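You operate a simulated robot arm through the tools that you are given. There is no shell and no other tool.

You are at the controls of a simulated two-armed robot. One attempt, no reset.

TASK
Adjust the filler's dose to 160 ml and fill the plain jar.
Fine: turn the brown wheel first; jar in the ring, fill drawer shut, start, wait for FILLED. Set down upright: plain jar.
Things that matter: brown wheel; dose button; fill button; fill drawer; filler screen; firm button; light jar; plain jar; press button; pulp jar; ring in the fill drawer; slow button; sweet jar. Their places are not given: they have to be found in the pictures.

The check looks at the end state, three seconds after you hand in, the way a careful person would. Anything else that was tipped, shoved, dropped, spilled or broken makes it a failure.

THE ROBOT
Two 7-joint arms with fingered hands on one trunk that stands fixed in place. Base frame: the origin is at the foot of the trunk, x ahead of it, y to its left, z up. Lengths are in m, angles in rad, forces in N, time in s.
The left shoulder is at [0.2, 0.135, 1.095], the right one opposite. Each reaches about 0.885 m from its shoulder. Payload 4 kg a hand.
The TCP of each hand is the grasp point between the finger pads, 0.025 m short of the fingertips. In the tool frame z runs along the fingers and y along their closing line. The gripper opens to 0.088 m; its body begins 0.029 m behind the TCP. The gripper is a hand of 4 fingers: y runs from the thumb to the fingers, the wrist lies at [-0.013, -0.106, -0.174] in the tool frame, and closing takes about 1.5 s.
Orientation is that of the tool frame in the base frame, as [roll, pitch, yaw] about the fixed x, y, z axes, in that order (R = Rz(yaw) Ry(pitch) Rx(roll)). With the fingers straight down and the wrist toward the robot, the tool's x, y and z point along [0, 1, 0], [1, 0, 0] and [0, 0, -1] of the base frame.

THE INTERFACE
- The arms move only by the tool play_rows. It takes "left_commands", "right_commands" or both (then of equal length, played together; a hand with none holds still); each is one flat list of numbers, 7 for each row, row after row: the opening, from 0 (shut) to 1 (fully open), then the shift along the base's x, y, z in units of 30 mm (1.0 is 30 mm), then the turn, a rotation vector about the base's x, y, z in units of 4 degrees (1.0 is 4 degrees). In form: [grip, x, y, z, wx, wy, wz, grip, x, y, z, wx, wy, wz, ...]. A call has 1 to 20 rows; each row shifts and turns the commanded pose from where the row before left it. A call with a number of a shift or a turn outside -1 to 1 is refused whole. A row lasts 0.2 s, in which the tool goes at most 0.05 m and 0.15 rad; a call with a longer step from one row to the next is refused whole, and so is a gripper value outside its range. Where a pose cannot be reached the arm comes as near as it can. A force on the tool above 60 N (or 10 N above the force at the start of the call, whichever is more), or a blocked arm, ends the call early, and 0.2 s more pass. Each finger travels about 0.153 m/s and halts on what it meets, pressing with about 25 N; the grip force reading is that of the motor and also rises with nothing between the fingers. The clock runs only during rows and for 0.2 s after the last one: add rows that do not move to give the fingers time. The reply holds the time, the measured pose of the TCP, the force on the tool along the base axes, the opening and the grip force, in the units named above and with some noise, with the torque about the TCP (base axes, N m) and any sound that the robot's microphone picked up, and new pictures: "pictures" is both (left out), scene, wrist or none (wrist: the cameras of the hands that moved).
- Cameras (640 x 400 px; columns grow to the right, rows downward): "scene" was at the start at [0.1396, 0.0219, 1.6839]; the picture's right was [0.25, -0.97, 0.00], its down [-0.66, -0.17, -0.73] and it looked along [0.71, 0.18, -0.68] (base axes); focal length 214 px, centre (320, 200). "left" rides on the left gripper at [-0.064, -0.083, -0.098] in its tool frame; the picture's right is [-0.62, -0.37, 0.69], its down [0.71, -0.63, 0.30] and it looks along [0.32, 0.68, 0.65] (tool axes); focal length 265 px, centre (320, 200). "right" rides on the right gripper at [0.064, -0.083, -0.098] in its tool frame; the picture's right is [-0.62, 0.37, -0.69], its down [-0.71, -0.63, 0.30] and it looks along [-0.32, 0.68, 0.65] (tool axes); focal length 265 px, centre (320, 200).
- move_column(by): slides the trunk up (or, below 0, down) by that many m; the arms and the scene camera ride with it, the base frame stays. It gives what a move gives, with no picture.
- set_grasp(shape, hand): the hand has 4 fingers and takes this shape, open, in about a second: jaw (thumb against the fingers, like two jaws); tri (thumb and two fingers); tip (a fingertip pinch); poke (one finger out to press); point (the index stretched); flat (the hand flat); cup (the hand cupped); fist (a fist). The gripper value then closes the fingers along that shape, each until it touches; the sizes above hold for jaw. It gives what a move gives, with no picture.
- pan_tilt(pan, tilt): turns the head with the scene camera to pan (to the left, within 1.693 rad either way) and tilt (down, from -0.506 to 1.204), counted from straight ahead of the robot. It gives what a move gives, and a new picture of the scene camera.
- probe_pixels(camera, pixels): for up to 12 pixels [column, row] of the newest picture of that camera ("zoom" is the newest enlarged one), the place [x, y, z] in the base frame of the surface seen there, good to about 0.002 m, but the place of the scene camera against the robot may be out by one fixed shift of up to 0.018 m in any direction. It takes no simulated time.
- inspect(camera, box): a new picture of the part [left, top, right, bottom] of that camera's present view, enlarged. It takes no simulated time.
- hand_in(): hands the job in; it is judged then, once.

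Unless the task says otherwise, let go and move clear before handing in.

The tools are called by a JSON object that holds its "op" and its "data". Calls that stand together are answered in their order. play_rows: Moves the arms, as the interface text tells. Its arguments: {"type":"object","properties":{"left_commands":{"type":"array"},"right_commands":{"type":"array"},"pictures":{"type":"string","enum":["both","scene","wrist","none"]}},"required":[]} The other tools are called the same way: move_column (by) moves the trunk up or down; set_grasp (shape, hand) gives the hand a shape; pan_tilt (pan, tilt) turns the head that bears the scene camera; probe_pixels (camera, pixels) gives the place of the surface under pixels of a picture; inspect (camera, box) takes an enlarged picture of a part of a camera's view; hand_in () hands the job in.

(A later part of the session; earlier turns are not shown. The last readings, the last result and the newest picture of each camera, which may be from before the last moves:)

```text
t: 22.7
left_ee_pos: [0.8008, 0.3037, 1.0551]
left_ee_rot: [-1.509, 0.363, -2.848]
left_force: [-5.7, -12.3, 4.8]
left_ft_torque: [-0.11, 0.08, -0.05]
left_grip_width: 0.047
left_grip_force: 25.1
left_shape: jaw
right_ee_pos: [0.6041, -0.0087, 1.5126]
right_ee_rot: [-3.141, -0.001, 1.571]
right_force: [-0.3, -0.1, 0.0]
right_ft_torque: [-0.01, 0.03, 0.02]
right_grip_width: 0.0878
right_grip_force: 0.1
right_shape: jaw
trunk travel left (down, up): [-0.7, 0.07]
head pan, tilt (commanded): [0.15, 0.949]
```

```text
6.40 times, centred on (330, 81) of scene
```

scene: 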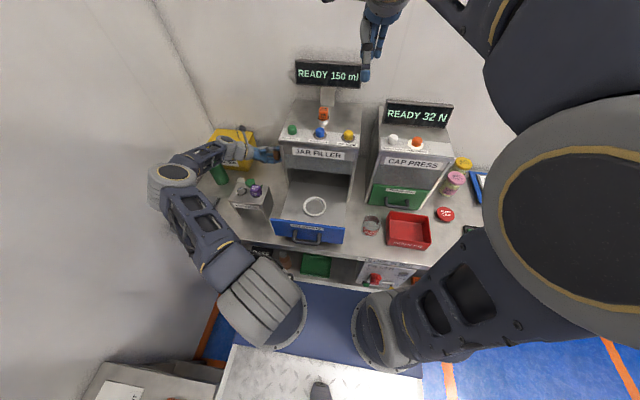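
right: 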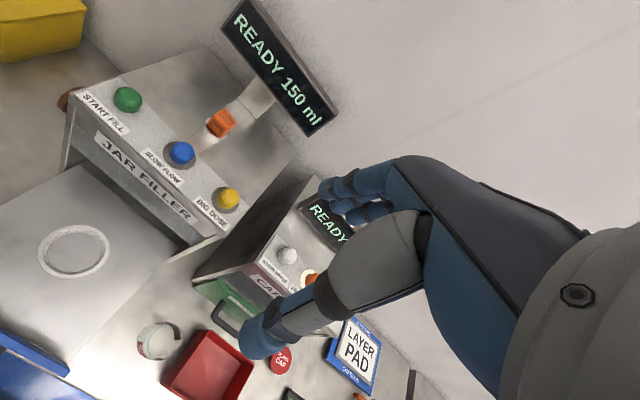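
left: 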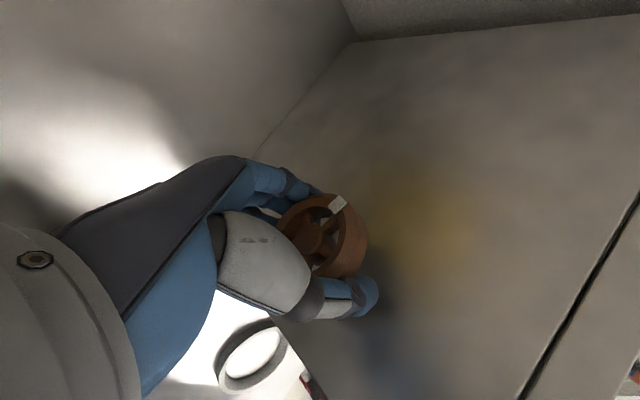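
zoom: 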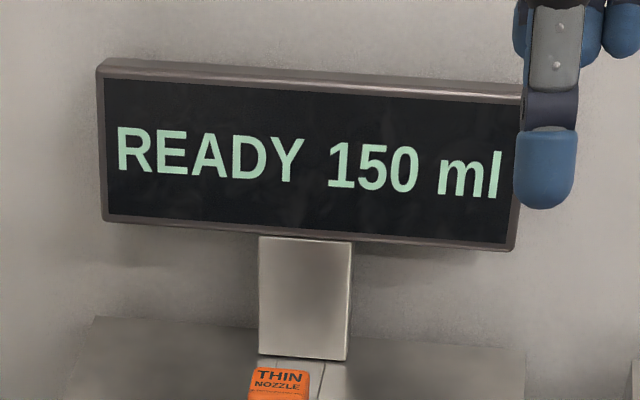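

The wheel follows the hand (mark fixed in the hand's view while the background turned), screen still 150 ml. Keep turning the same way by 16° more.

{"op": "play_rows", "data": {"left_commands": [0.3, 0, 0, 0, 0, -1, 0, 0.3, 0, 0, 0, 0, -1, 0, 0.3, 0, 0, 0, 0, -1, 0, 0.3, 0, 0, 0, 0, -1, 0]}}

{"op": "inspect", "data": {"camera": "scene", "box": [280, 50, 380, 112]}}

```text
t: 23.7
left_ee_pos: [0.801, 0.3034, 1.0544]
left_ee_rot: [-1.408, 0.629, -2.797]
left_force: [-10.6, -9.1, 6.8]
left_ft_torque: [-0.08, 0.09, -0.13]
left_grip_width: 0.0463
left_grip_force: 25.4
left_shape: jaw
right_ee_pos: [0.6044, -0.0089, 1.5127]
right_ee_rot: [3.14, 0.001, 1.574]
right_force: [0.5, -0.5, 1.4]
right_ft_torque: [-0.01, -0.01, 0.04]
right_grip_width: 0.0876
right_grip_force: 0.1
right_shape: jaw
trunk travel left (down, up): [-0.7, 0.07]
head pan, tilt (commanded): [0.15, 0.949]
```

scene: 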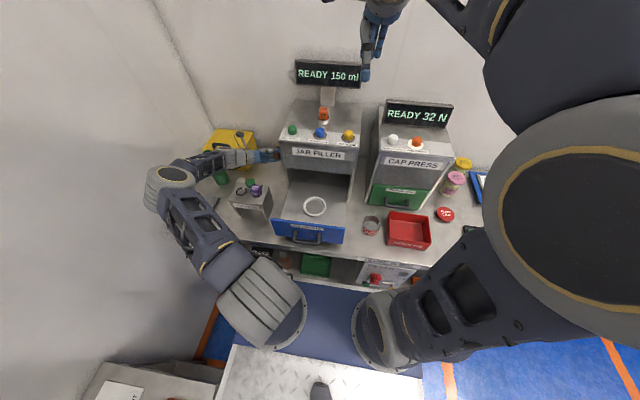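
left: 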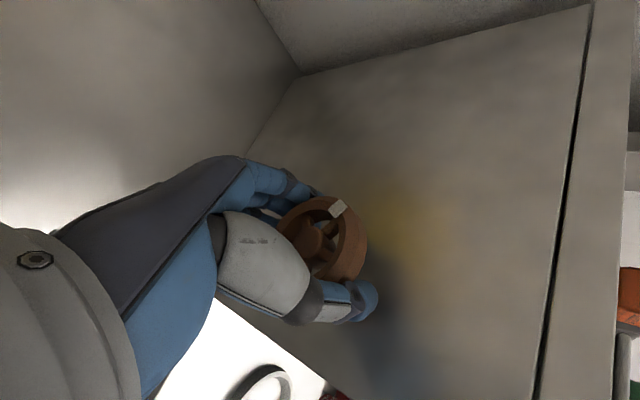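

```text
6.40 times, centred on (330, 81) of scene
```

zoom: 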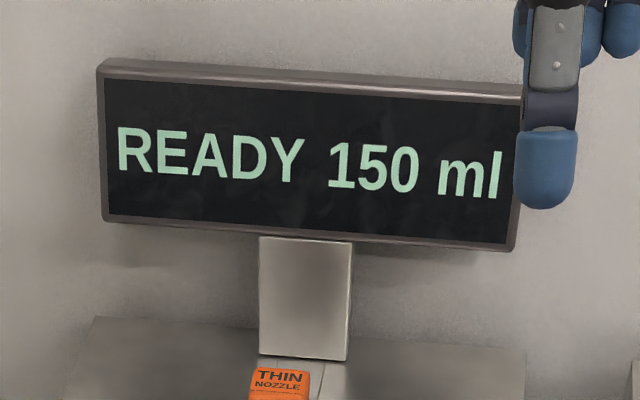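

Still 150 ml. Check where the wheel's mark actually is now.

{"op": "probe_pixels", "data": {"camera": "left", "pixels": [[337, 206], [320, 235], [335, 210], [350, 215]]}}

{"op": "inspect", "data": {"camera": "left", "box": [240, 150, 400, 340]}}

```text
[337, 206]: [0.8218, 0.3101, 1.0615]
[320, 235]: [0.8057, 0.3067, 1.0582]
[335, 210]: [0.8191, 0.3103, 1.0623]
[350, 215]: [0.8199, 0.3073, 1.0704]
```

```text
2.11 times, centred on (320, 245) of left
```

zoom: 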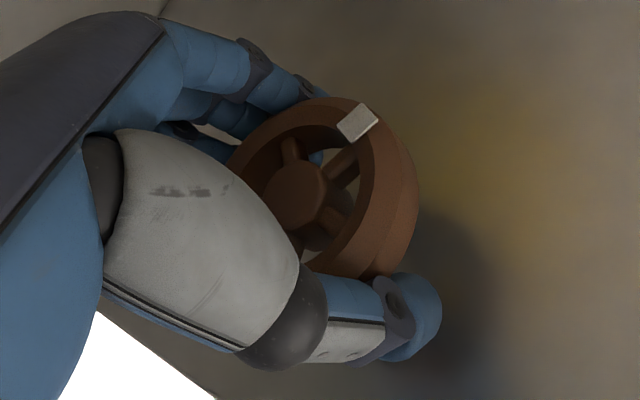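

The mark moved from about -3° to +20°, so the wheel has really turned ~23°. Continue another 20°.

{"op": "play_rows", "data": {"left_commands": [0.3, 0, 0, 0, 0, -1, 0, 0.3, 0, 0, 0, 0, -1, 0, 0.3, 0, 0, 0, 0, -1, 0, 0.3, 0, 0, 0, 0, -1, 0, 0.3, 0, 0, 0, 0, -1, 0]}}

{"op": "inspect", "data": {"camera": "scene", "box": [280, 50, 380, 112]}}

```text
t: 24.9
left_ee_pos: [0.8005, 0.304, 1.0524]
left_ee_rot: [-1.211, 0.948, -2.657]
left_force: [-12.5, -8.1, 4.0]
left_ft_torque: [-0.06, 0.1, -0.18]
left_grip_width: 0.0459
left_grip_force: 24.8
left_shape: jaw
right_ee_pos: [0.6053, -0.0099, 1.5119]
right_ee_rot: [-3.141, -0.001, 1.574]
right_force: [-0.6, 0.8, 0.2]
right_ft_torque: [-0.03, -0.01, 0.01]
right_grip_width: 0.0872
right_grip_force: 0.1
right_shape: jaw
trunk travel left (down, up): [-0.7, 0.07]
head pan, tilt (commanded): [0.15, 0.949]
```

scene: 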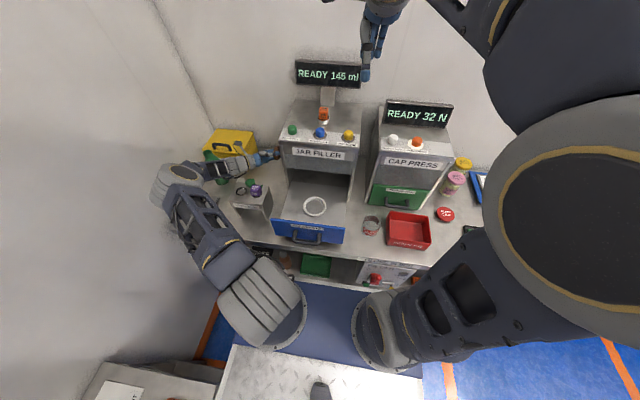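
left: 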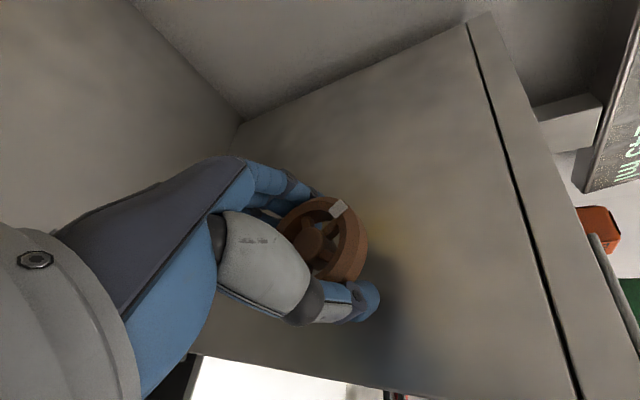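

```text
6.40 times, centred on (330, 81) of scene
```

zoom: 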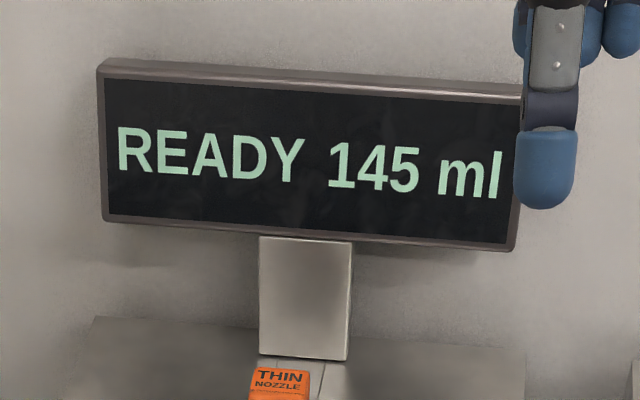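

The screen now reads 145 ml, so this direction lowers the dose in 5 ml steps. I'll turn the other way (+wy), 36° first, and watch the screen.

{"op": "play_rows", "data": {"left_commands": [0.3, 0, 0, 0, 0, 1, 0, 0.3, 0, 0, 0, 0, 1, 0, 0.3, 0, 0, 0, 0, 1, 0, 0.3, 0, 0, 0, 0, 1, 0, 0.3, 0, 0, 0, 0, 1, 0, 0.3, 0, 0, 0, 0, 1, 0, 0.3, 0, 0, 0, 0, 1, 0, 0.3, 0, 0, 0, 0, 1, 0, 0.3, 0, 0, 0, 0, 1, 0]}}

{"op": "inspect", "data": {"camera": "scene", "box": [280, 50, 380, 112]}}

```text
t: 26.9
left_ee_pos: [0.8004, 0.303, 1.053]
left_ee_rot: [-1.509, 0.36, -2.846]
left_force: [5.4, -9.7, 1.6]
left_ft_torque: [-0.08, -0.06, 0.0]
left_grip_width: 0.0465
left_grip_force: 24.4
left_shape: jaw
right_ee_pos: [0.606, -0.0092, 1.511]
right_ee_rot: [3.141, 0.0, 1.571]
right_force: [-0.2, -0.1, -0.1]
right_ft_torque: [0.01, 0.03, 0.0]
right_grip_width: 0.0876
right_grip_force: 0.1
right_shape: jaw
trunk travel left (down, up): [-0.7, 0.07]
head pan, tilt (commanded): [0.15, 0.949]
```

scene: 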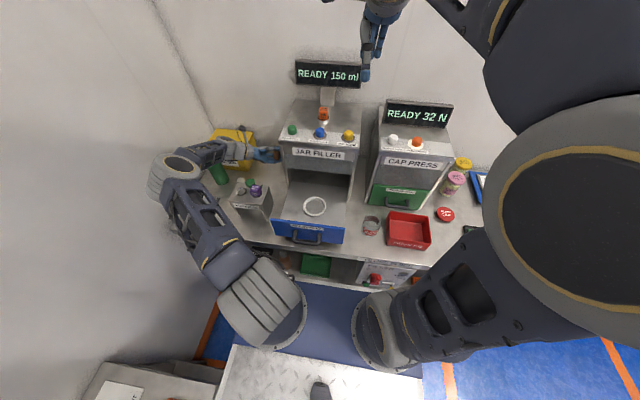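
left: 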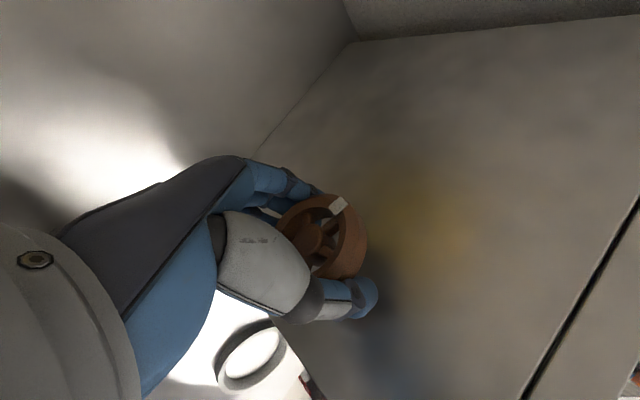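

```text
6.40 times, centred on (330, 81) of scene
```

zoom: 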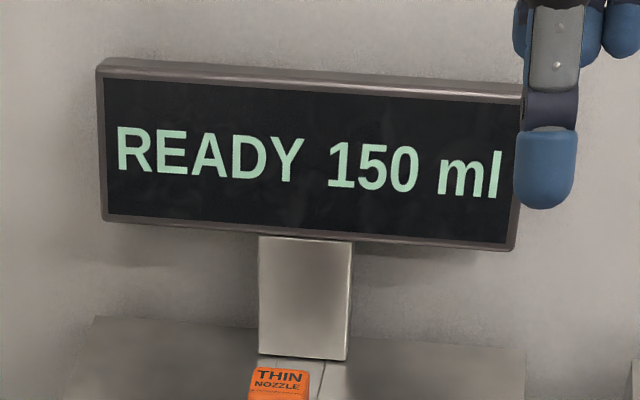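

Back at 150 ml. Continue the raising direction by 24°.

{"op": "play_rows", "data": {"left_commands": [0.3, 0, 0, 0, 0, 1, 0, 0.3, 0, 0, 0, 0, 1, 0, 0.3, 0, 0, 0, 0, 1, 0, 0.3, 0, 0, 0, 0, 1, 0, 0.3, 0, 0, 0, 0, 1, 0, 0.3, 0, 0, 0, 0, 1, 0]}}

{"op": "inspect", "data": {"camera": "scene", "box": [280, 50, 380, 112]}}

```text
t: 28.3
left_ee_pos: [0.7892, 0.3007, 1.0574]
left_ee_rot: [-1.628, -0.038, -2.86]
left_force: [36.0, -11.8, -6.6]
left_ft_torque: [0.15, -0.24, 0.06]
left_grip_width: 0.0441
left_grip_force: 24.7
left_shape: jaw
left hand out of reach, approached as far as the arm can: row 4, 5, 6
right_ee_pos: [0.6072, -0.0098, 1.5106]
right_ee_rot: [-3.139, -0.001, 1.572]
right_force: [-0.2, -0.4, 0.0]
right_ft_torque: [0.02, 0.03, -0.02]
right_grip_width: 0.0876
right_grip_force: 0.0
right_shape: jaw
trunk travel left (down, up): [-0.7, 0.07]
head pan, tilt (commanded): [0.15, 0.949]
```

scene: 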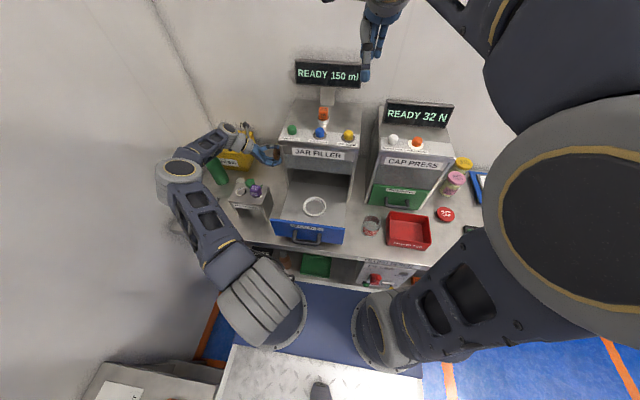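
left: 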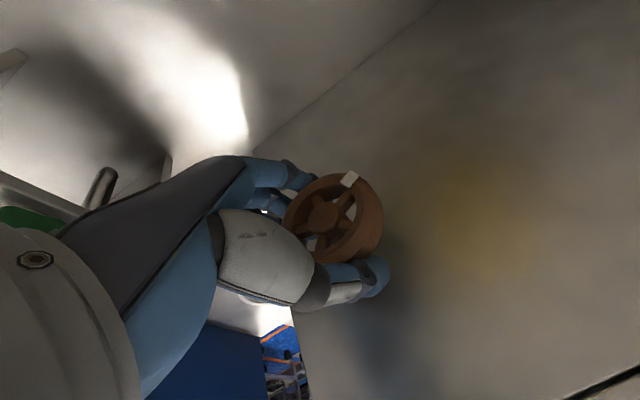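

```text
6.40 times, centred on (330, 81) of scene
```

zoom: 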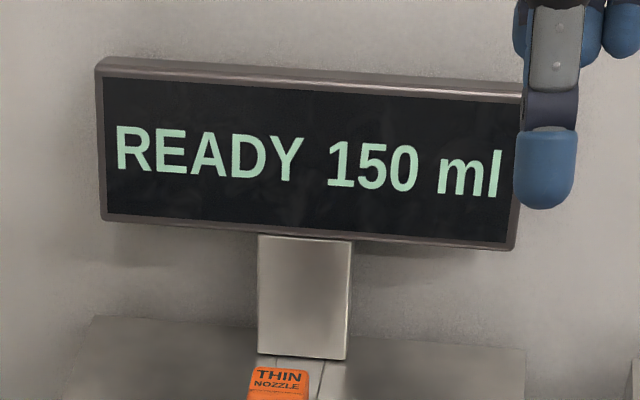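

The arm ran out of reach (36 N along x), screen still 150. I'll release, recentre on the axis, and roll the hand back with open fingers for a fresh grip.

{"op": "play_rows", "data": {"left_commands": [0.7, 0, 0, 0, 0, 0, 0, 1, 0, 0, 0, 0, 0, 0, 1, 0, 0, 0, 0, 0, 0, 1, 0, 0, 0, 0, 0, 0]}}

```text
t: 29.3
left_ee_pos: [0.786, 0.3008, 1.0583]
left_ee_rot: [-1.63, -0.042, -2.863]
left_force: [-0.1, 0.7, -1.0]
left_ft_torque: [0.03, 0.03, 0.03]
left_grip_width: 0.0877
left_grip_force: 0.0
left_shape: jaw
right_ee_pos: [0.6045, -0.0083, 1.5126]
right_ee_rot: [3.141, 0.0, 1.573]
right_force: [0.2, 0.8, 0.3]
right_ft_torque: [0.04, -0.01, -0.02]
right_grip_width: 0.0876
right_grip_force: 0.0
right_shape: jaw
trunk travel left (down, up): [-0.7, 0.07]
head pan, tilt (commanded): [0.15, 0.949]
```

scene: 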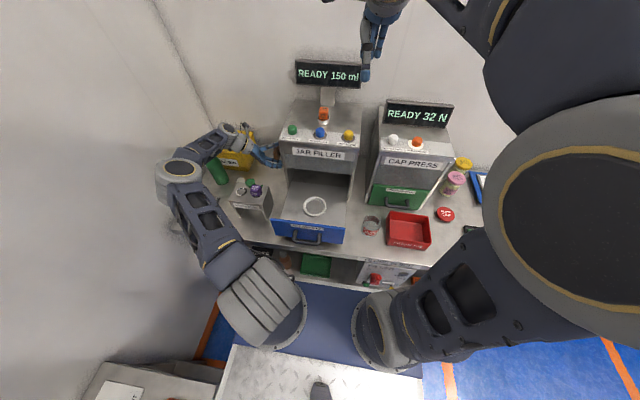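
left: 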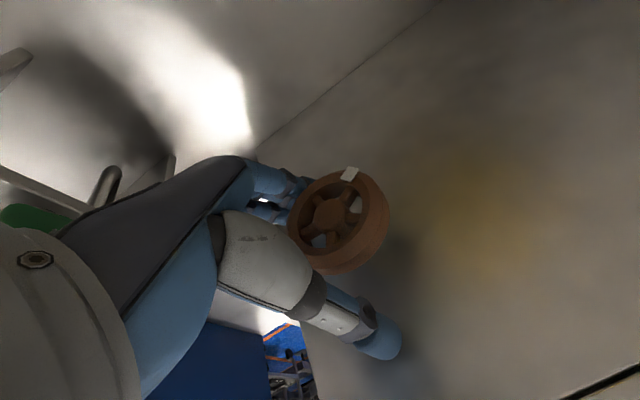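

Released cleanly. Now roll the open hand back 64° about the wheel axis while recentring to (0.800, 1.054).

{"op": "play_rows", "data": {"left_commands": [1, 0, 0.05, 0, 0, -1, 0, 1, 0.05, 0.05, -0.03, 0, -1, 0, 1, 0.1, 0, -0.03, 0, -1, 0, 1, 0.1, 0, -0.03, 0, -1, 0, 1, 0.1, 0, -0.03, 0, -1, 0, 1, 0.1, 0, 0, 0, -1, 0, 1, 0, 0, 0, 0, -1, 0, 1, 0, 0, 0, 0, -1, 0, 1, 0, 0, 0, 0, -1, 0, 1, 0, 0, 0, 0, -1, 0, 1, 0, 0, 0, 0, -1, 0, 1, 0, 0, 0, 0, -1, 0, 1, 0, 0, 0, 0, -1, 0, 1, 0, 0, 0, 0, -1, 0, 1, 0, 0, 0, 0, -1, 0, 1, 0, 0, 0, 0, -1, 0]}}

```text
t: 32.7
left_ee_pos: [0.7982, 0.3048, 1.055]
left_ee_rot: [-1.151, 1.009, -2.602]
left_force: [0.2, -0.4, 0.7]
left_ft_torque: [0.04, 0.01, -0.03]
left_grip_width: 0.0878
left_grip_force: 0.0
left_shape: jaw
right_ee_pos: [0.6047, -0.0081, 1.5111]
right_ee_rot: [3.141, 0.0, 1.572]
right_force: [-0.1, -0.3, -1.1]
right_ft_torque: [0.01, 0.05, -0.01]
right_grip_width: 0.0875
right_grip_force: 0.1
right_shape: jaw
trunk travel left (down, up): [-0.7, 0.07]
head pan, tilt (commanded): [0.15, 0.949]
```

scene: 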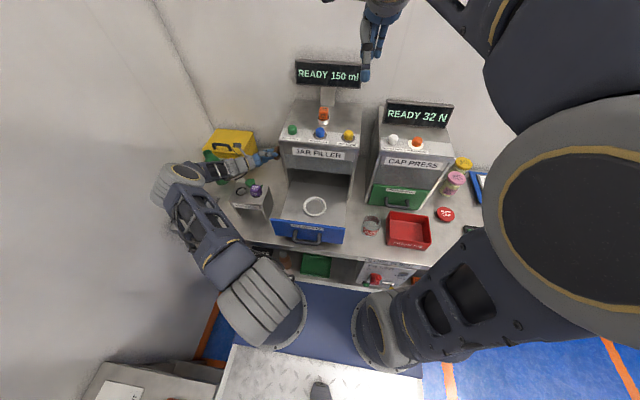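
left: 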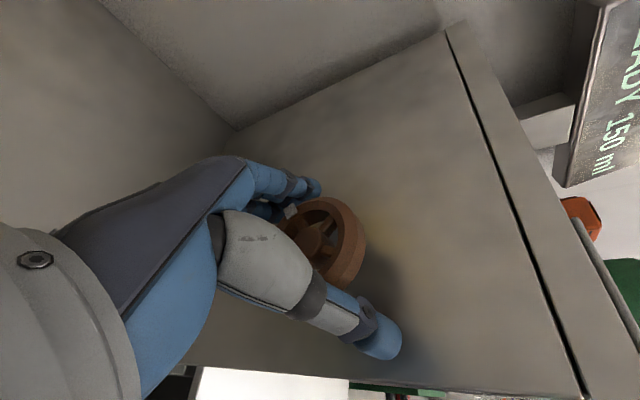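

The hand is centred (0.798, 0.305, 1.055) with open fingers. Grip again and turn +44° in the raising direction.

{"op": "play_rows", "data": {"left_commands": [0.6, 0.03, 0, 0, 0, 0, 0, 0.3, 0.03, 0, 0, 0, 0, 0, 0.3, 0, 0, 0, 0, 0, 0, 0.3, 0, 0, 0, 0, 0, 0, 0.3, 0, 0, 0, 0, 0, 0, 0.3, 0, 0, 0, 0, 0, 0, 0.3, 0, 0, 0, 0, 0, 0, 0.3, 0, 0, 0, 0, 1, 0, 0.3, 0, 0, 0, 0, 1, 0, 0.3, 0, 0, 0, 0, 1, 0, 0.3, 0, 0, 0, 0, 1, 0, 0.3, 0, 0, 0, 0, 1, 0, 0.3, 0, 0, 0, 0, 1, 0, 0.3, 0, 0, 0, 0, 1, 0]}}

{"op": "inspect", "data": {"camera": "scene", "box": [280, 50, 380, 112]}}

```text
t: 35.7
left_ee_pos: [0.8012, 0.3031, 1.0547]
left_ee_rot: [-1.439, 0.559, -2.813]
left_force: [11.2, -13.3, -4.4]
left_ft_torque: [0.04, -0.13, 0.08]
left_grip_width: 0.0438
left_grip_force: 24.6
left_shape: jaw
right_ee_pos: [0.6063, -0.0088, 1.5114]
right_ee_rot: [-3.14, 0.001, 1.57]
right_force: [0.4, 0.7, 0.2]
right_ft_torque: [0.03, 0.02, -0.03]
right_grip_width: 0.0875
right_grip_force: 0.1
right_shape: jaw
trunk travel left (down, up): [-0.7, 0.07]
head pan, tilt (commanded): [0.15, 0.949]
```

scene: 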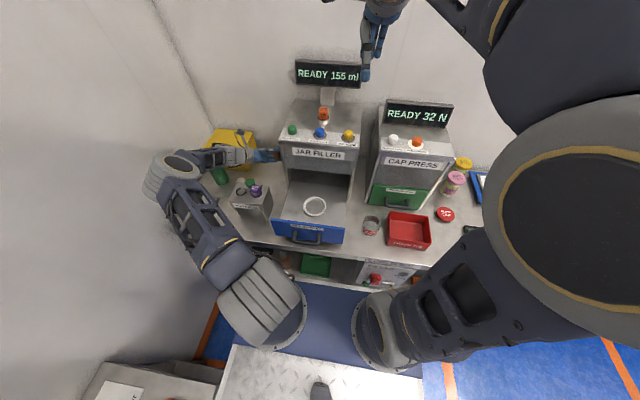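
left: 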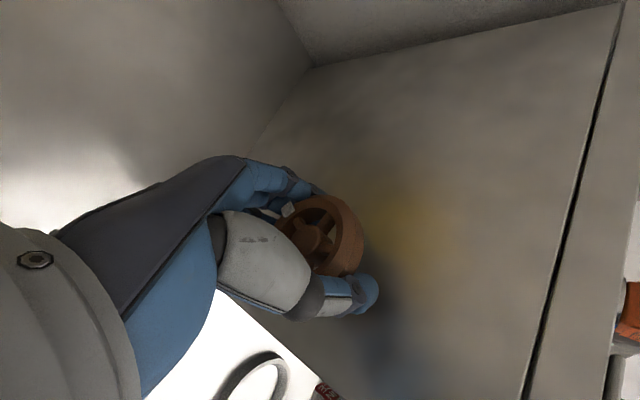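

```text
6.40 times, centred on (330, 81) of scene
```

zoom: 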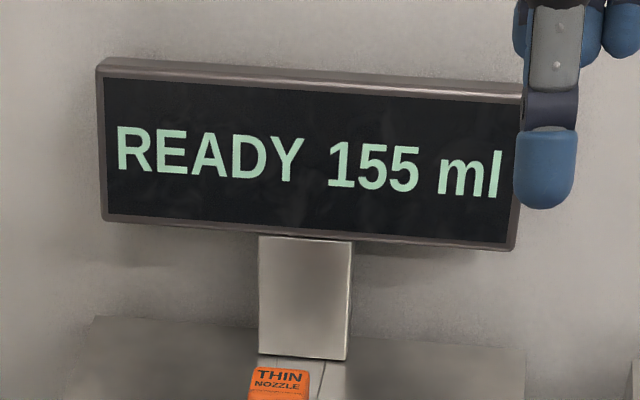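

155 ml now. Continue another 16° in the same direction.

{"op": "play_rows", "data": {"left_commands": [0.3, 0, 0, 0, 0, 1, 0, 0.3, 0, 0, 0, 0, 1, 0, 0.3, 0, 0, 0, 0, 1, 0, 0.3, 0, 0, 0, 0, 1, 0]}}

{"op": "inspect", "data": {"camera": "scene", "box": [280, 50, 380, 112]}}

```text
t: 36.7
left_ee_pos: [0.8016, 0.3037, 1.0553]
left_ee_rot: [-1.531, 0.293, -2.856]
left_force: [15.9, -12.3, -5.3]
left_ft_torque: [0.12, -0.12, 0.11]
left_grip_width: 0.044
left_grip_force: 25.1
left_shape: jaw
right_ee_pos: [0.6058, -0.0091, 1.5104]
right_ee_rot: [3.14, -0.001, 1.57]
right_force: [0.7, -0.1, -0.8]
right_ft_torque: [0.02, -0.03, -0.01]
right_grip_width: 0.0877
right_grip_force: 0.1
right_shape: jaw
trunk travel left (down, up): [-0.7, 0.07]
head pan, tilt (commanded): [0.15, 0.949]
```

scene: 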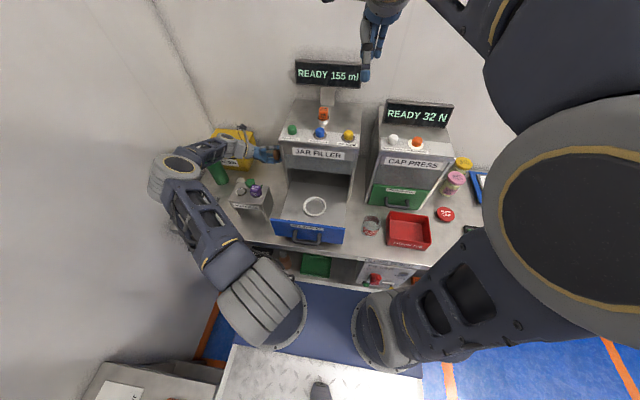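
left: 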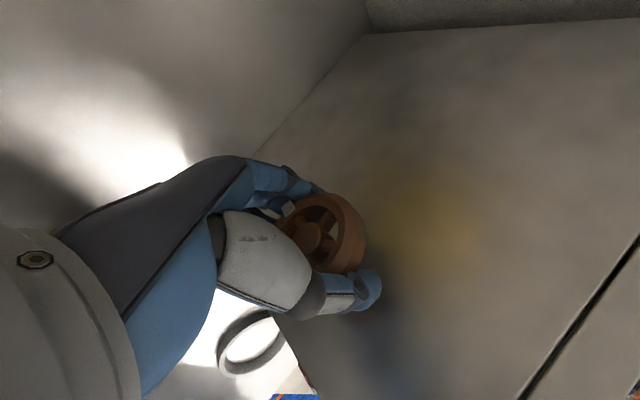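

```text
6.40 times, centred on (330, 81) of scene
```

zoom: 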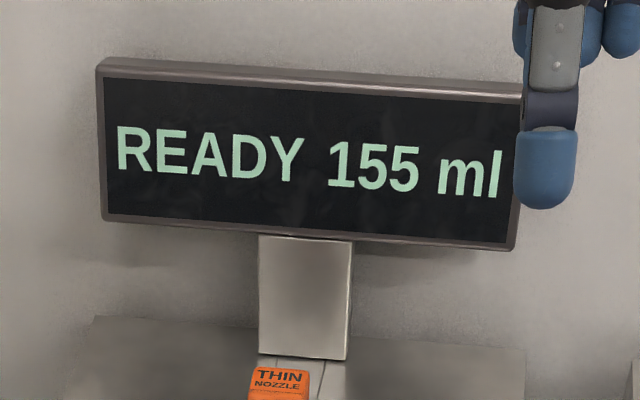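

Still 155. I'll release, roll back 48° open-handed, re-grip and turn on.

{"op": "play_rows", "data": {"left_commands": [0.7, 0, 0, 0, 0, 0, 0, 1, 0, 0, 0, 0, 0, 0, 1, 0, 0, 0, 0, 0, 0, 1, 0, 0, 0, 0, 0, 0, 1, 0, 0, 0, 0, -1, 0, 1, 0, 0, 0, 0, -1, 0, 1, 0, 0, 0, 0, -1, 0, 1, 0, 0, 0, 0, -1, 0, 1, 0, 0, 0, 0, -1, 0, 1, 0, 0, 0, 0, -1, 0, 1, 0, 0, 0, 0, -1, 0, 1, 0, 0, 0, 0, -1, 0, 1, 0, 0, 0, 0, -1, 0, 1, 0, 0, 0, 0, -1, 0, 1, 0, 0, 0, 0, -1, 0, 1, 0, 0, 0, 0, -1, 0]}}

{"op": "inspect", "data": {"camera": "scene", "box": [280, 50, 380, 112]}}

```text
t: 40.1
left_ee_pos: [0.7939, 0.3031, 1.0591]
left_ee_rot: [-1.079, 1.068, -2.541]
left_force: [0.3, 0.6, -0.3]
left_ft_torque: [-0.01, -0.02, 0.0]
left_grip_width: 0.0876
left_grip_force: 0.1
left_shape: jaw
left hand out of reach, approached as far as the arm can: row 16
right_ee_pos: [0.6048, -0.0092, 1.5109]
right_ee_rot: [-3.141, -0.001, 1.57]
right_force: [0.3, 1.0, 1.4]
right_ft_torque: [0.0, 0.0, -0.03]
right_grip_width: 0.0875
right_grip_force: 0.1
right_shape: jaw
trunk travel left (down, up): [-0.7, 0.07]
head pan, tilt (commanded): [0.15, 0.949]
```

scene: 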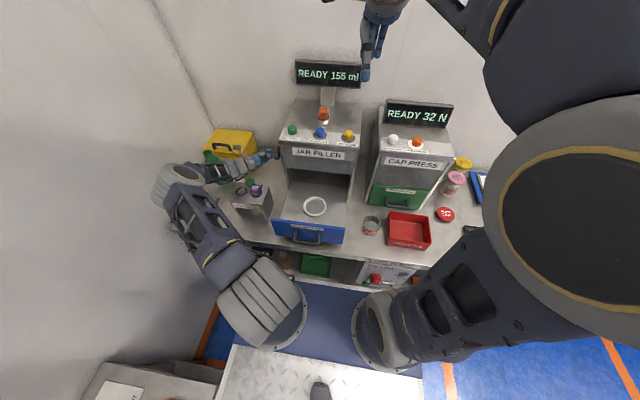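
left: 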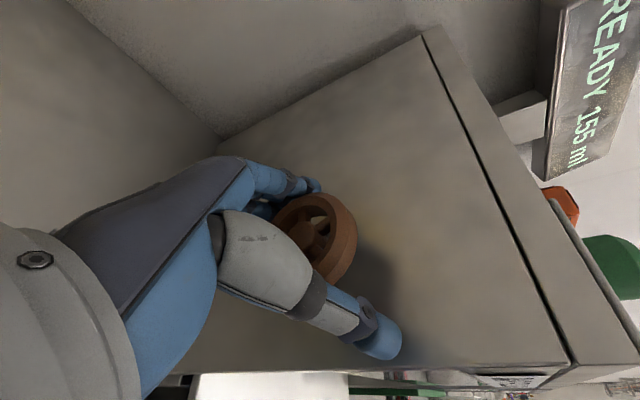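

```text
6.40 times, centred on (330, 81) of scene
```

zoom: 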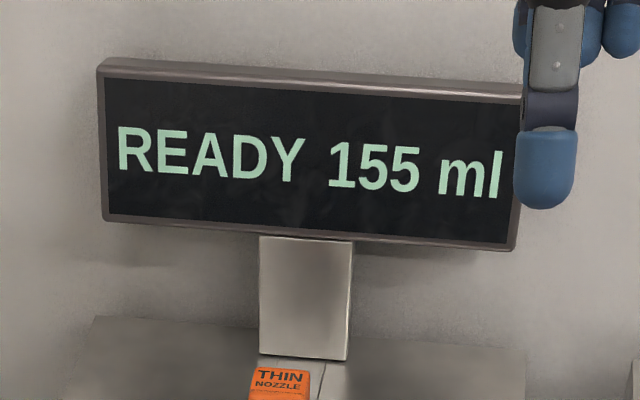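

Screen holds 155 ml. Recentre to the axis with a 4° roll, grip, then turn 28°.

{"op": "play_rows", "data": {"left_commands": [1, 0.2, 0, -0.13, 0, 1, 0, 0.6, 0, 0, 0, 0, 0, 0, 0.3, 0, 0, 0, 0, 0, 0, 0.3, 0, 0, 0, 0, 0, 0, 0.3, 0, 0, 0, 0, 0, 0, 0.3, 0, 0, 0, 0, 0, 0, 0.3, 0, 0, 0, 0, 0, 0, 0.3, 0, 0, 0, 0, 1, 0, 0.3, 0, 0, 0, 0, 1, 0, 0.3, 0, 0, 0, 0, 1, 0, 0.3, 0, 0, 0, 0, 1, 0, 0.3, 0, 0, 0, 0, 1, 0, 0.3, 0, 0, 0, 0, 1, 0, 0.3, 0, 0, 0, 0, 1, 0]}}

{"op": "inspect", "data": {"camera": "scene", "box": [280, 50, 380, 112]}}

```text
t: 43.1
left_ee_pos: [0.8019, 0.3018, 1.0568]
left_ee_rot: [-1.437, 0.558, -2.815]
left_force: [13.6, -19.5, -4.4]
left_ft_torque: [-0.04, -0.13, 0.05]
left_grip_width: 0.0419
left_grip_force: 24.1
left_shape: jaw
right_ee_pos: [0.6054, -0.0103, 1.5107]
right_ee_rot: [3.141, -0.001, 1.571]
right_force: [-0.3, 0.5, 1.2]
right_ft_torque: [-0.02, 0.0, -0.01]
right_grip_width: 0.0877
right_grip_force: 0.1
right_shape: jaw
trunk travel left (down, up): [-0.7, 0.07]
head pan, tilt (commanded): [0.15, 0.949]
```

scene: 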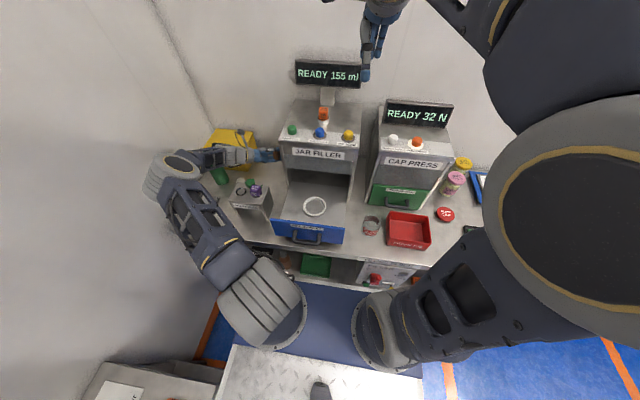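
left: 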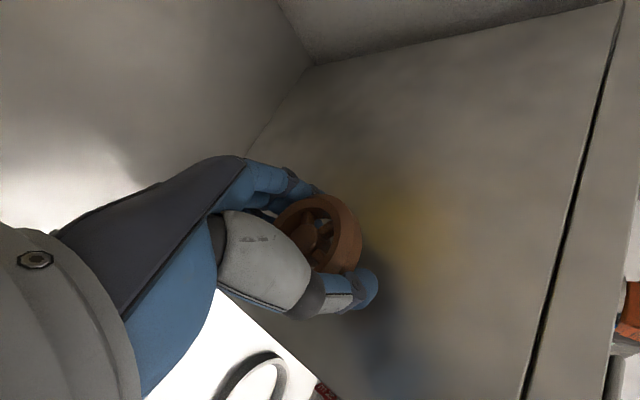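

```text
6.40 times, centred on (330, 81) of scene
```

zoom: 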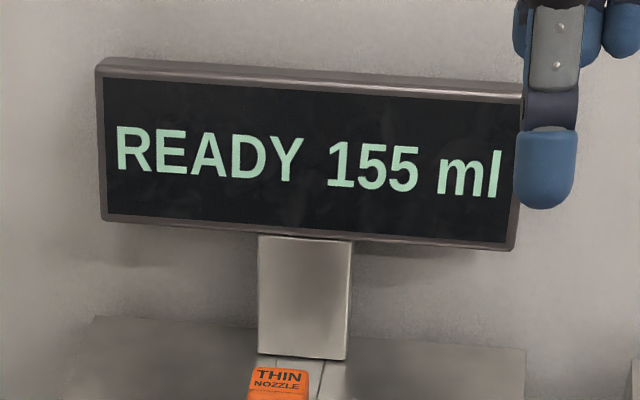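

Still 155; continue in smaller bits: 12° more.

{"op": "play_rows", "data": {"left_commands": [0.3, 0, 0, 0, 0, 1, 0, 0.3, 0, 0, 0, 0, 1, 0, 0.3, 0, 0, 0, 0, 1, 0]}}

{"op": "inspect", "data": {"camera": "scene", "box": [280, 50, 380, 112]}}

```text
t: 43.9
left_ee_pos: [0.803, 0.3017, 1.0549]
left_ee_rot: [-1.51, 0.359, -2.847]
left_force: [17.6, -22.7, -5.3]
left_ft_torque: [-0.06, -0.18, 0.1]
left_grip_width: 0.0423
left_grip_force: 25.1
left_shape: jaw
right_ee_pos: [0.6062, -0.0091, 1.5111]
right_ee_rot: [3.14, 0.001, 1.572]
right_force: [-0.3, 0.9, 0.4]
right_ft_torque: [-0.02, 0.0, 0.04]
right_grip_width: 0.0874
right_grip_force: 0.1
right_shape: jaw
trunk travel left (down, up): [-0.7, 0.07]
head pan, tilt (commanded): [0.15, 0.949]
```

scene: 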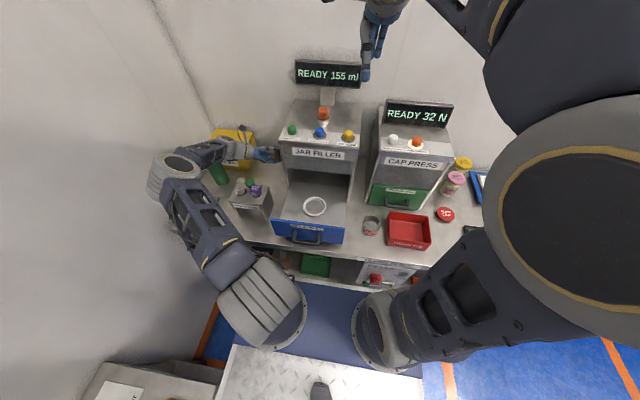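
left: 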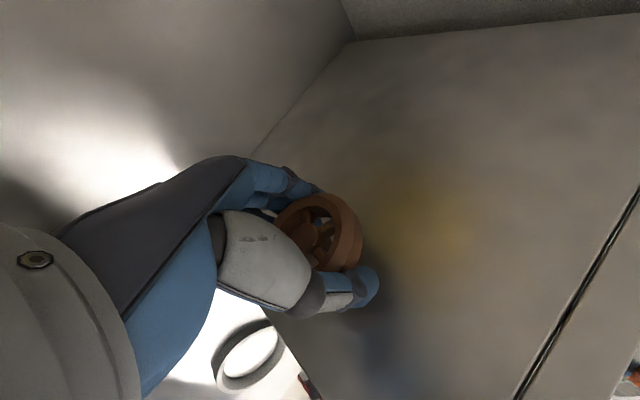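

```text
6.40 times, centred on (330, 81) of scene
```

zoom: 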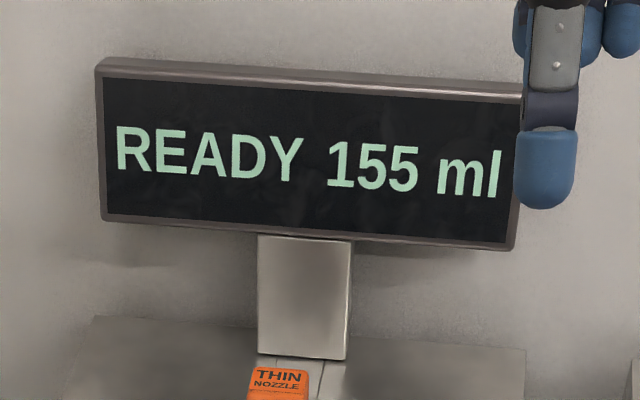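

Still 155, presumably near the next step. Turn 8° more.

{"op": "play_rows", "data": {"left_commands": [0.3, 0, 0, 0, 0, 1, 0, 0.3, 0, 0, 0, 0, 1, 0]}}

{"op": "inspect", "data": {"camera": "scene", "box": [280, 50, 380, 112]}}

```text
t: 44.5
left_ee_pos: [0.8015, 0.3008, 1.0553]
left_ee_rot: [-1.552, 0.226, -2.86]
left_force: [19.6, -20.1, -5.6]
left_ft_torque: [-0.03, -0.17, 0.09]
left_grip_width: 0.0419
left_grip_force: 24.9
left_shape: jaw
right_ee_pos: [0.6075, -0.011, 1.511]
right_ee_rot: [-3.14, 0.0, 1.571]
right_force: [-0.3, -0.2, 1.0]
right_ft_torque: [0.0, 0.02, -0.01]
right_grip_width: 0.0875
right_grip_force: 0.0
right_shape: jaw
trunk travel left (down, up): [-0.7, 0.07]
head pan, tilt (commanded): [0.15, 0.949]
```

scene: 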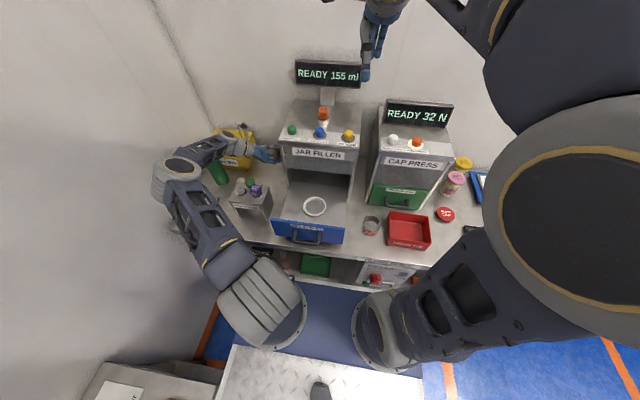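
left: 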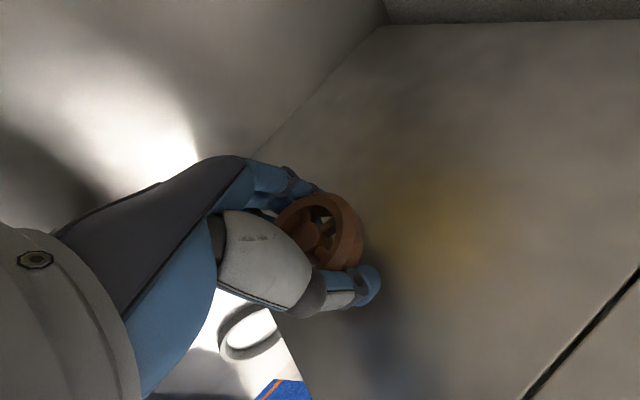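

```text
6.40 times, centred on (330, 81) of scene
```

zoom: 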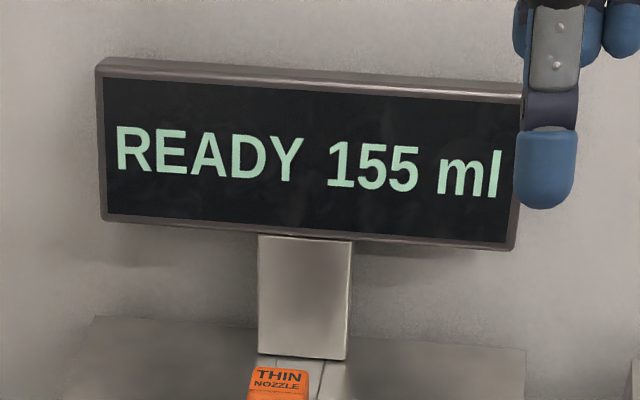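

Still 155 and forces rise a bit at this end of the stroke. Release, roll back 44°, re-grip and continue.

{"op": "play_rows", "data": {"left_commands": [0.7, 0, 0, 0, 0, 0, 0, 1, 0, 0, 0, 0, 0, 0, 1, 0, 0, 0, 0, 0, 0, 1, 0, 0.05, 0, 0, 0, 0, 1, 0, 0.05, 0, 0, -1, 0, 1, 0, 0, 0, 0, -1, 0, 1, 0, 0, 0, 0, -1, 0, 1, 0, 0, 0, 0, -1, 0, 1, 0, 0, 0, 0, -1, 0, 1, 0, 0, 0, 0, -1, 0, 1, 0, 0, 0, 0, -1, 0, 1, 0, 0, 0, 0, -1, 0, 1, 0, 0, 0, 0, -1, 0, 1, 0, 0, 0, 0, -1, 0, 1, 0, 0, 0, 0, -1, 0]}}

{"op": "inspect", "data": {"camera": "left", "box": [240, 150, 400, 340]}}

```text
t: 47.7
left_ee_pos: [0.8014, 0.3069, 1.0536]
left_ee_rot: [-1.215, 0.947, -2.658]
left_force: [0.3, -0.7, -0.1]
left_ft_torque: [0.02, 0.01, 0.01]
left_grip_width: 0.0876
left_grip_force: 0.1
left_shape: jaw
right_ee_pos: [0.6049, -0.0079, 1.5114]
right_ee_rot: [-3.141, 0.0, 1.572]
right_force: [-0.7, -0.3, 0.5]
right_ft_torque: [0.01, -0.01, 0.02]
right_grip_width: 0.0878
right_grip_force: 0.1
right_shape: jaw
trunk travel left (down, up): [-0.7, 0.07]
head pan, tilt (commanded): [0.15, 0.949]
```

scene: 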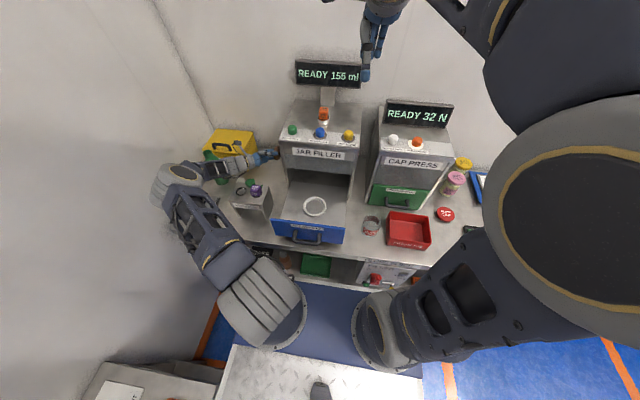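
left: 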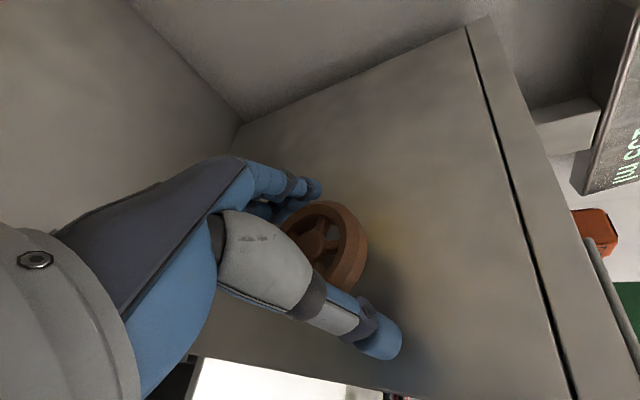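

```text
2.11 times, centred on (320, 245) of left
```

zoom: 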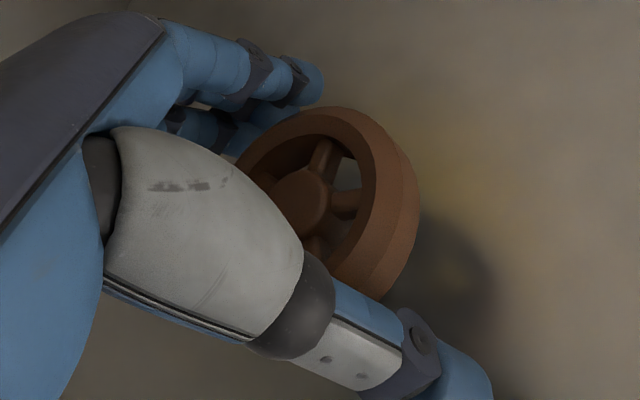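

Hand centred and open at (0.801, 0.307, 1.054). Grip and turn 16°, then read the screen.

{"op": "play_rows", "data": {"left_commands": [0.6, 0, 0, 0, 0, 0, 0, 0.3, 0, 0, 0, 0, 0, 0, 0.3, 0, 0, 0, 0, 0, 0, 0.3, 0, 0, 0, 0, 0, 0, 0.3, 0, 0, 0, 0, 0, 0, 0.3, 0, 0, 0, 0, 0, 0, 0.3, 0, 0, 0, 0, 0, 0, 0.3, 0, 0, 0, 0, 1, 0, 0.3, 0, 0, 0, 0, 1, 0, 0.3, 0, 0, 0, 0, 1, 0, 0.3, 0, 0, 0, 0, 1, 0]}}

{"op": "inspect", "data": {"camera": "scene", "box": [280, 50, 380, 112]}}

```text
t: 50.1
left_ee_pos: [0.8017, 0.304, 1.0537]
left_ee_rot: [-1.378, 0.689, -2.778]
left_force: [12.9, -14.6, 0.7]
left_ft_torque: [-0.03, -0.11, 0.16]
left_grip_width: 0.0448
left_grip_force: 25.5
left_shape: jaw
right_ee_pos: [0.6064, -0.0099, 1.5109]
right_ee_rot: [3.141, 0.001, 1.57]
right_force: [1.2, -0.7, -1.2]
right_ft_torque: [-0.01, 0.01, -0.01]
right_grip_width: 0.0876
right_grip_force: 0.1
right_shape: jaw
trunk travel left (down, up): [-0.7, 0.07]
head pan, tilt (commanded): [0.15, 0.949]
```

scene: 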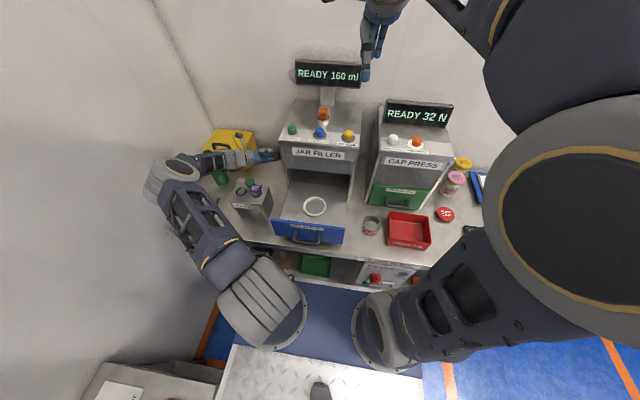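
left: 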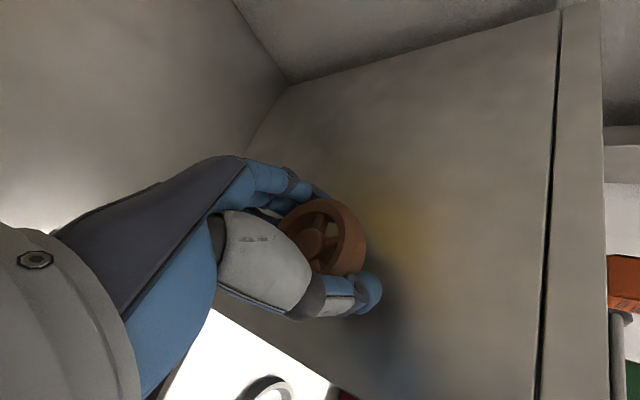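

```text
6.40 times, centred on (330, 81) of scene
```

zoom: 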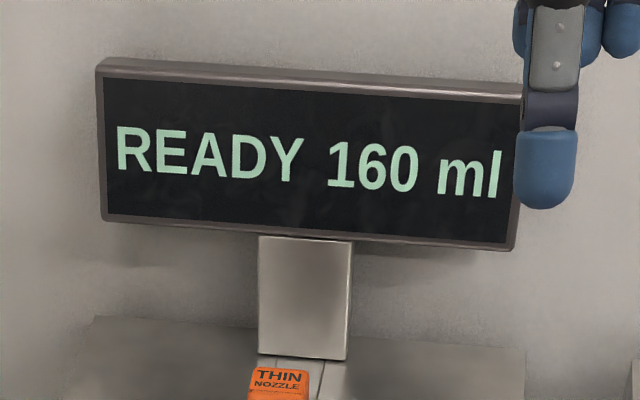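

The screen reads READY 160 ml. I'll turn 8° more to sit safely inside the 160 band, then release.

{"op": "play_rows", "data": {"left_commands": [0.3, 0, 0, 0, 0, 1, 0, 0.3, 0, 0, 0, 0, 1, 0, 0.3, 0, 0, 0, 0, 0, 0, 0.7, 0, 0, 0, 0, 0, 0, 1, 0, 0, 0, 0, 0, 0, 1, 0, 0, 0, 0, 0, 0, 1, 0, 0, 0, 0, 0, 0]}}

{"op": "inspect", "data": {"camera": "scene", "box": [280, 50, 380, 112]}}

{"op": "inspect", "data": {"camera": "left", "box": [240, 150, 400, 340]}}

```text
t: 51.7
left_ee_pos: [0.8004, 0.3069, 1.0563]
left_ee_rot: [-1.44, 0.561, -2.815]
left_force: [0.2, 0.0, 0.0]
left_ft_torque: [-0.05, 0.03, -0.02]
left_grip_width: 0.0874
left_grip_force: 0.0
left_shape: jaw
right_ee_pos: [0.6052, -0.008, 1.5116]
right_ee_rot: [-3.141, 0.001, 1.572]
right_force: [-0.6, -0.1, -0.2]
right_ft_torque: [0.0, 0.01, 0.04]
right_grip_width: 0.0878
right_grip_force: 0.1
right_shape: jaw
trunk travel left (down, up): [-0.7, 0.07]
head pan, tilt (commanded): [0.15, 0.949]
```

scene: 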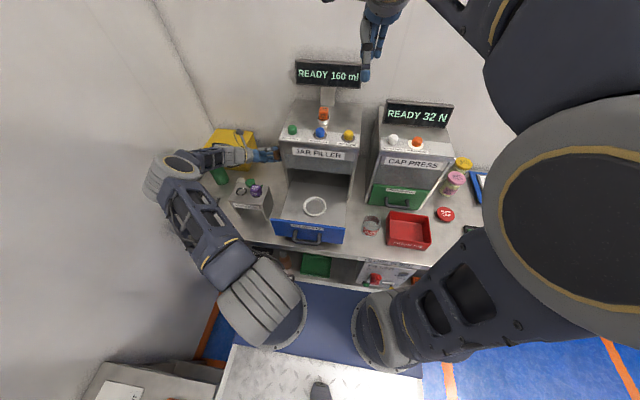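
left: 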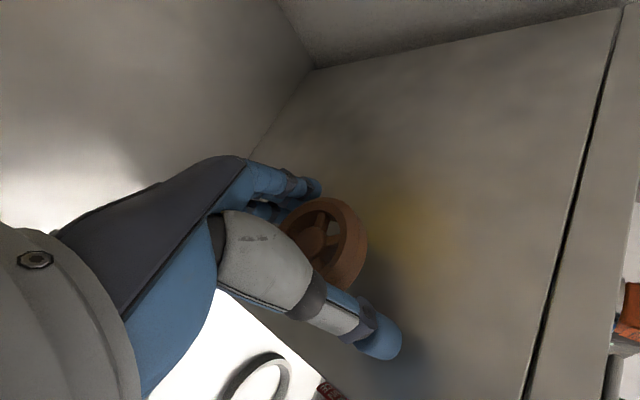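

```text
6.40 times, centred on (330, 81) of scene
```

zoom: 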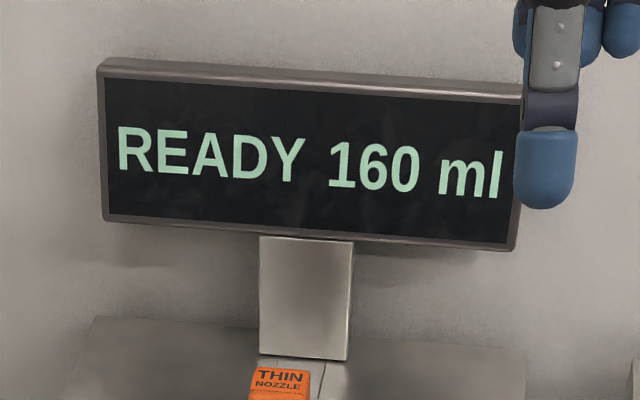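

```text
2.11 times, centred on (320, 245) of left
```

zoom: 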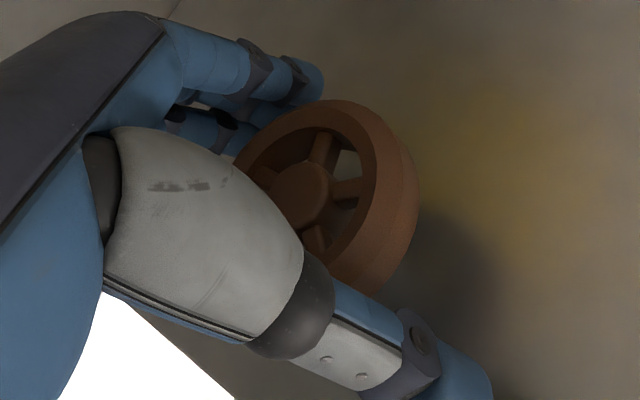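

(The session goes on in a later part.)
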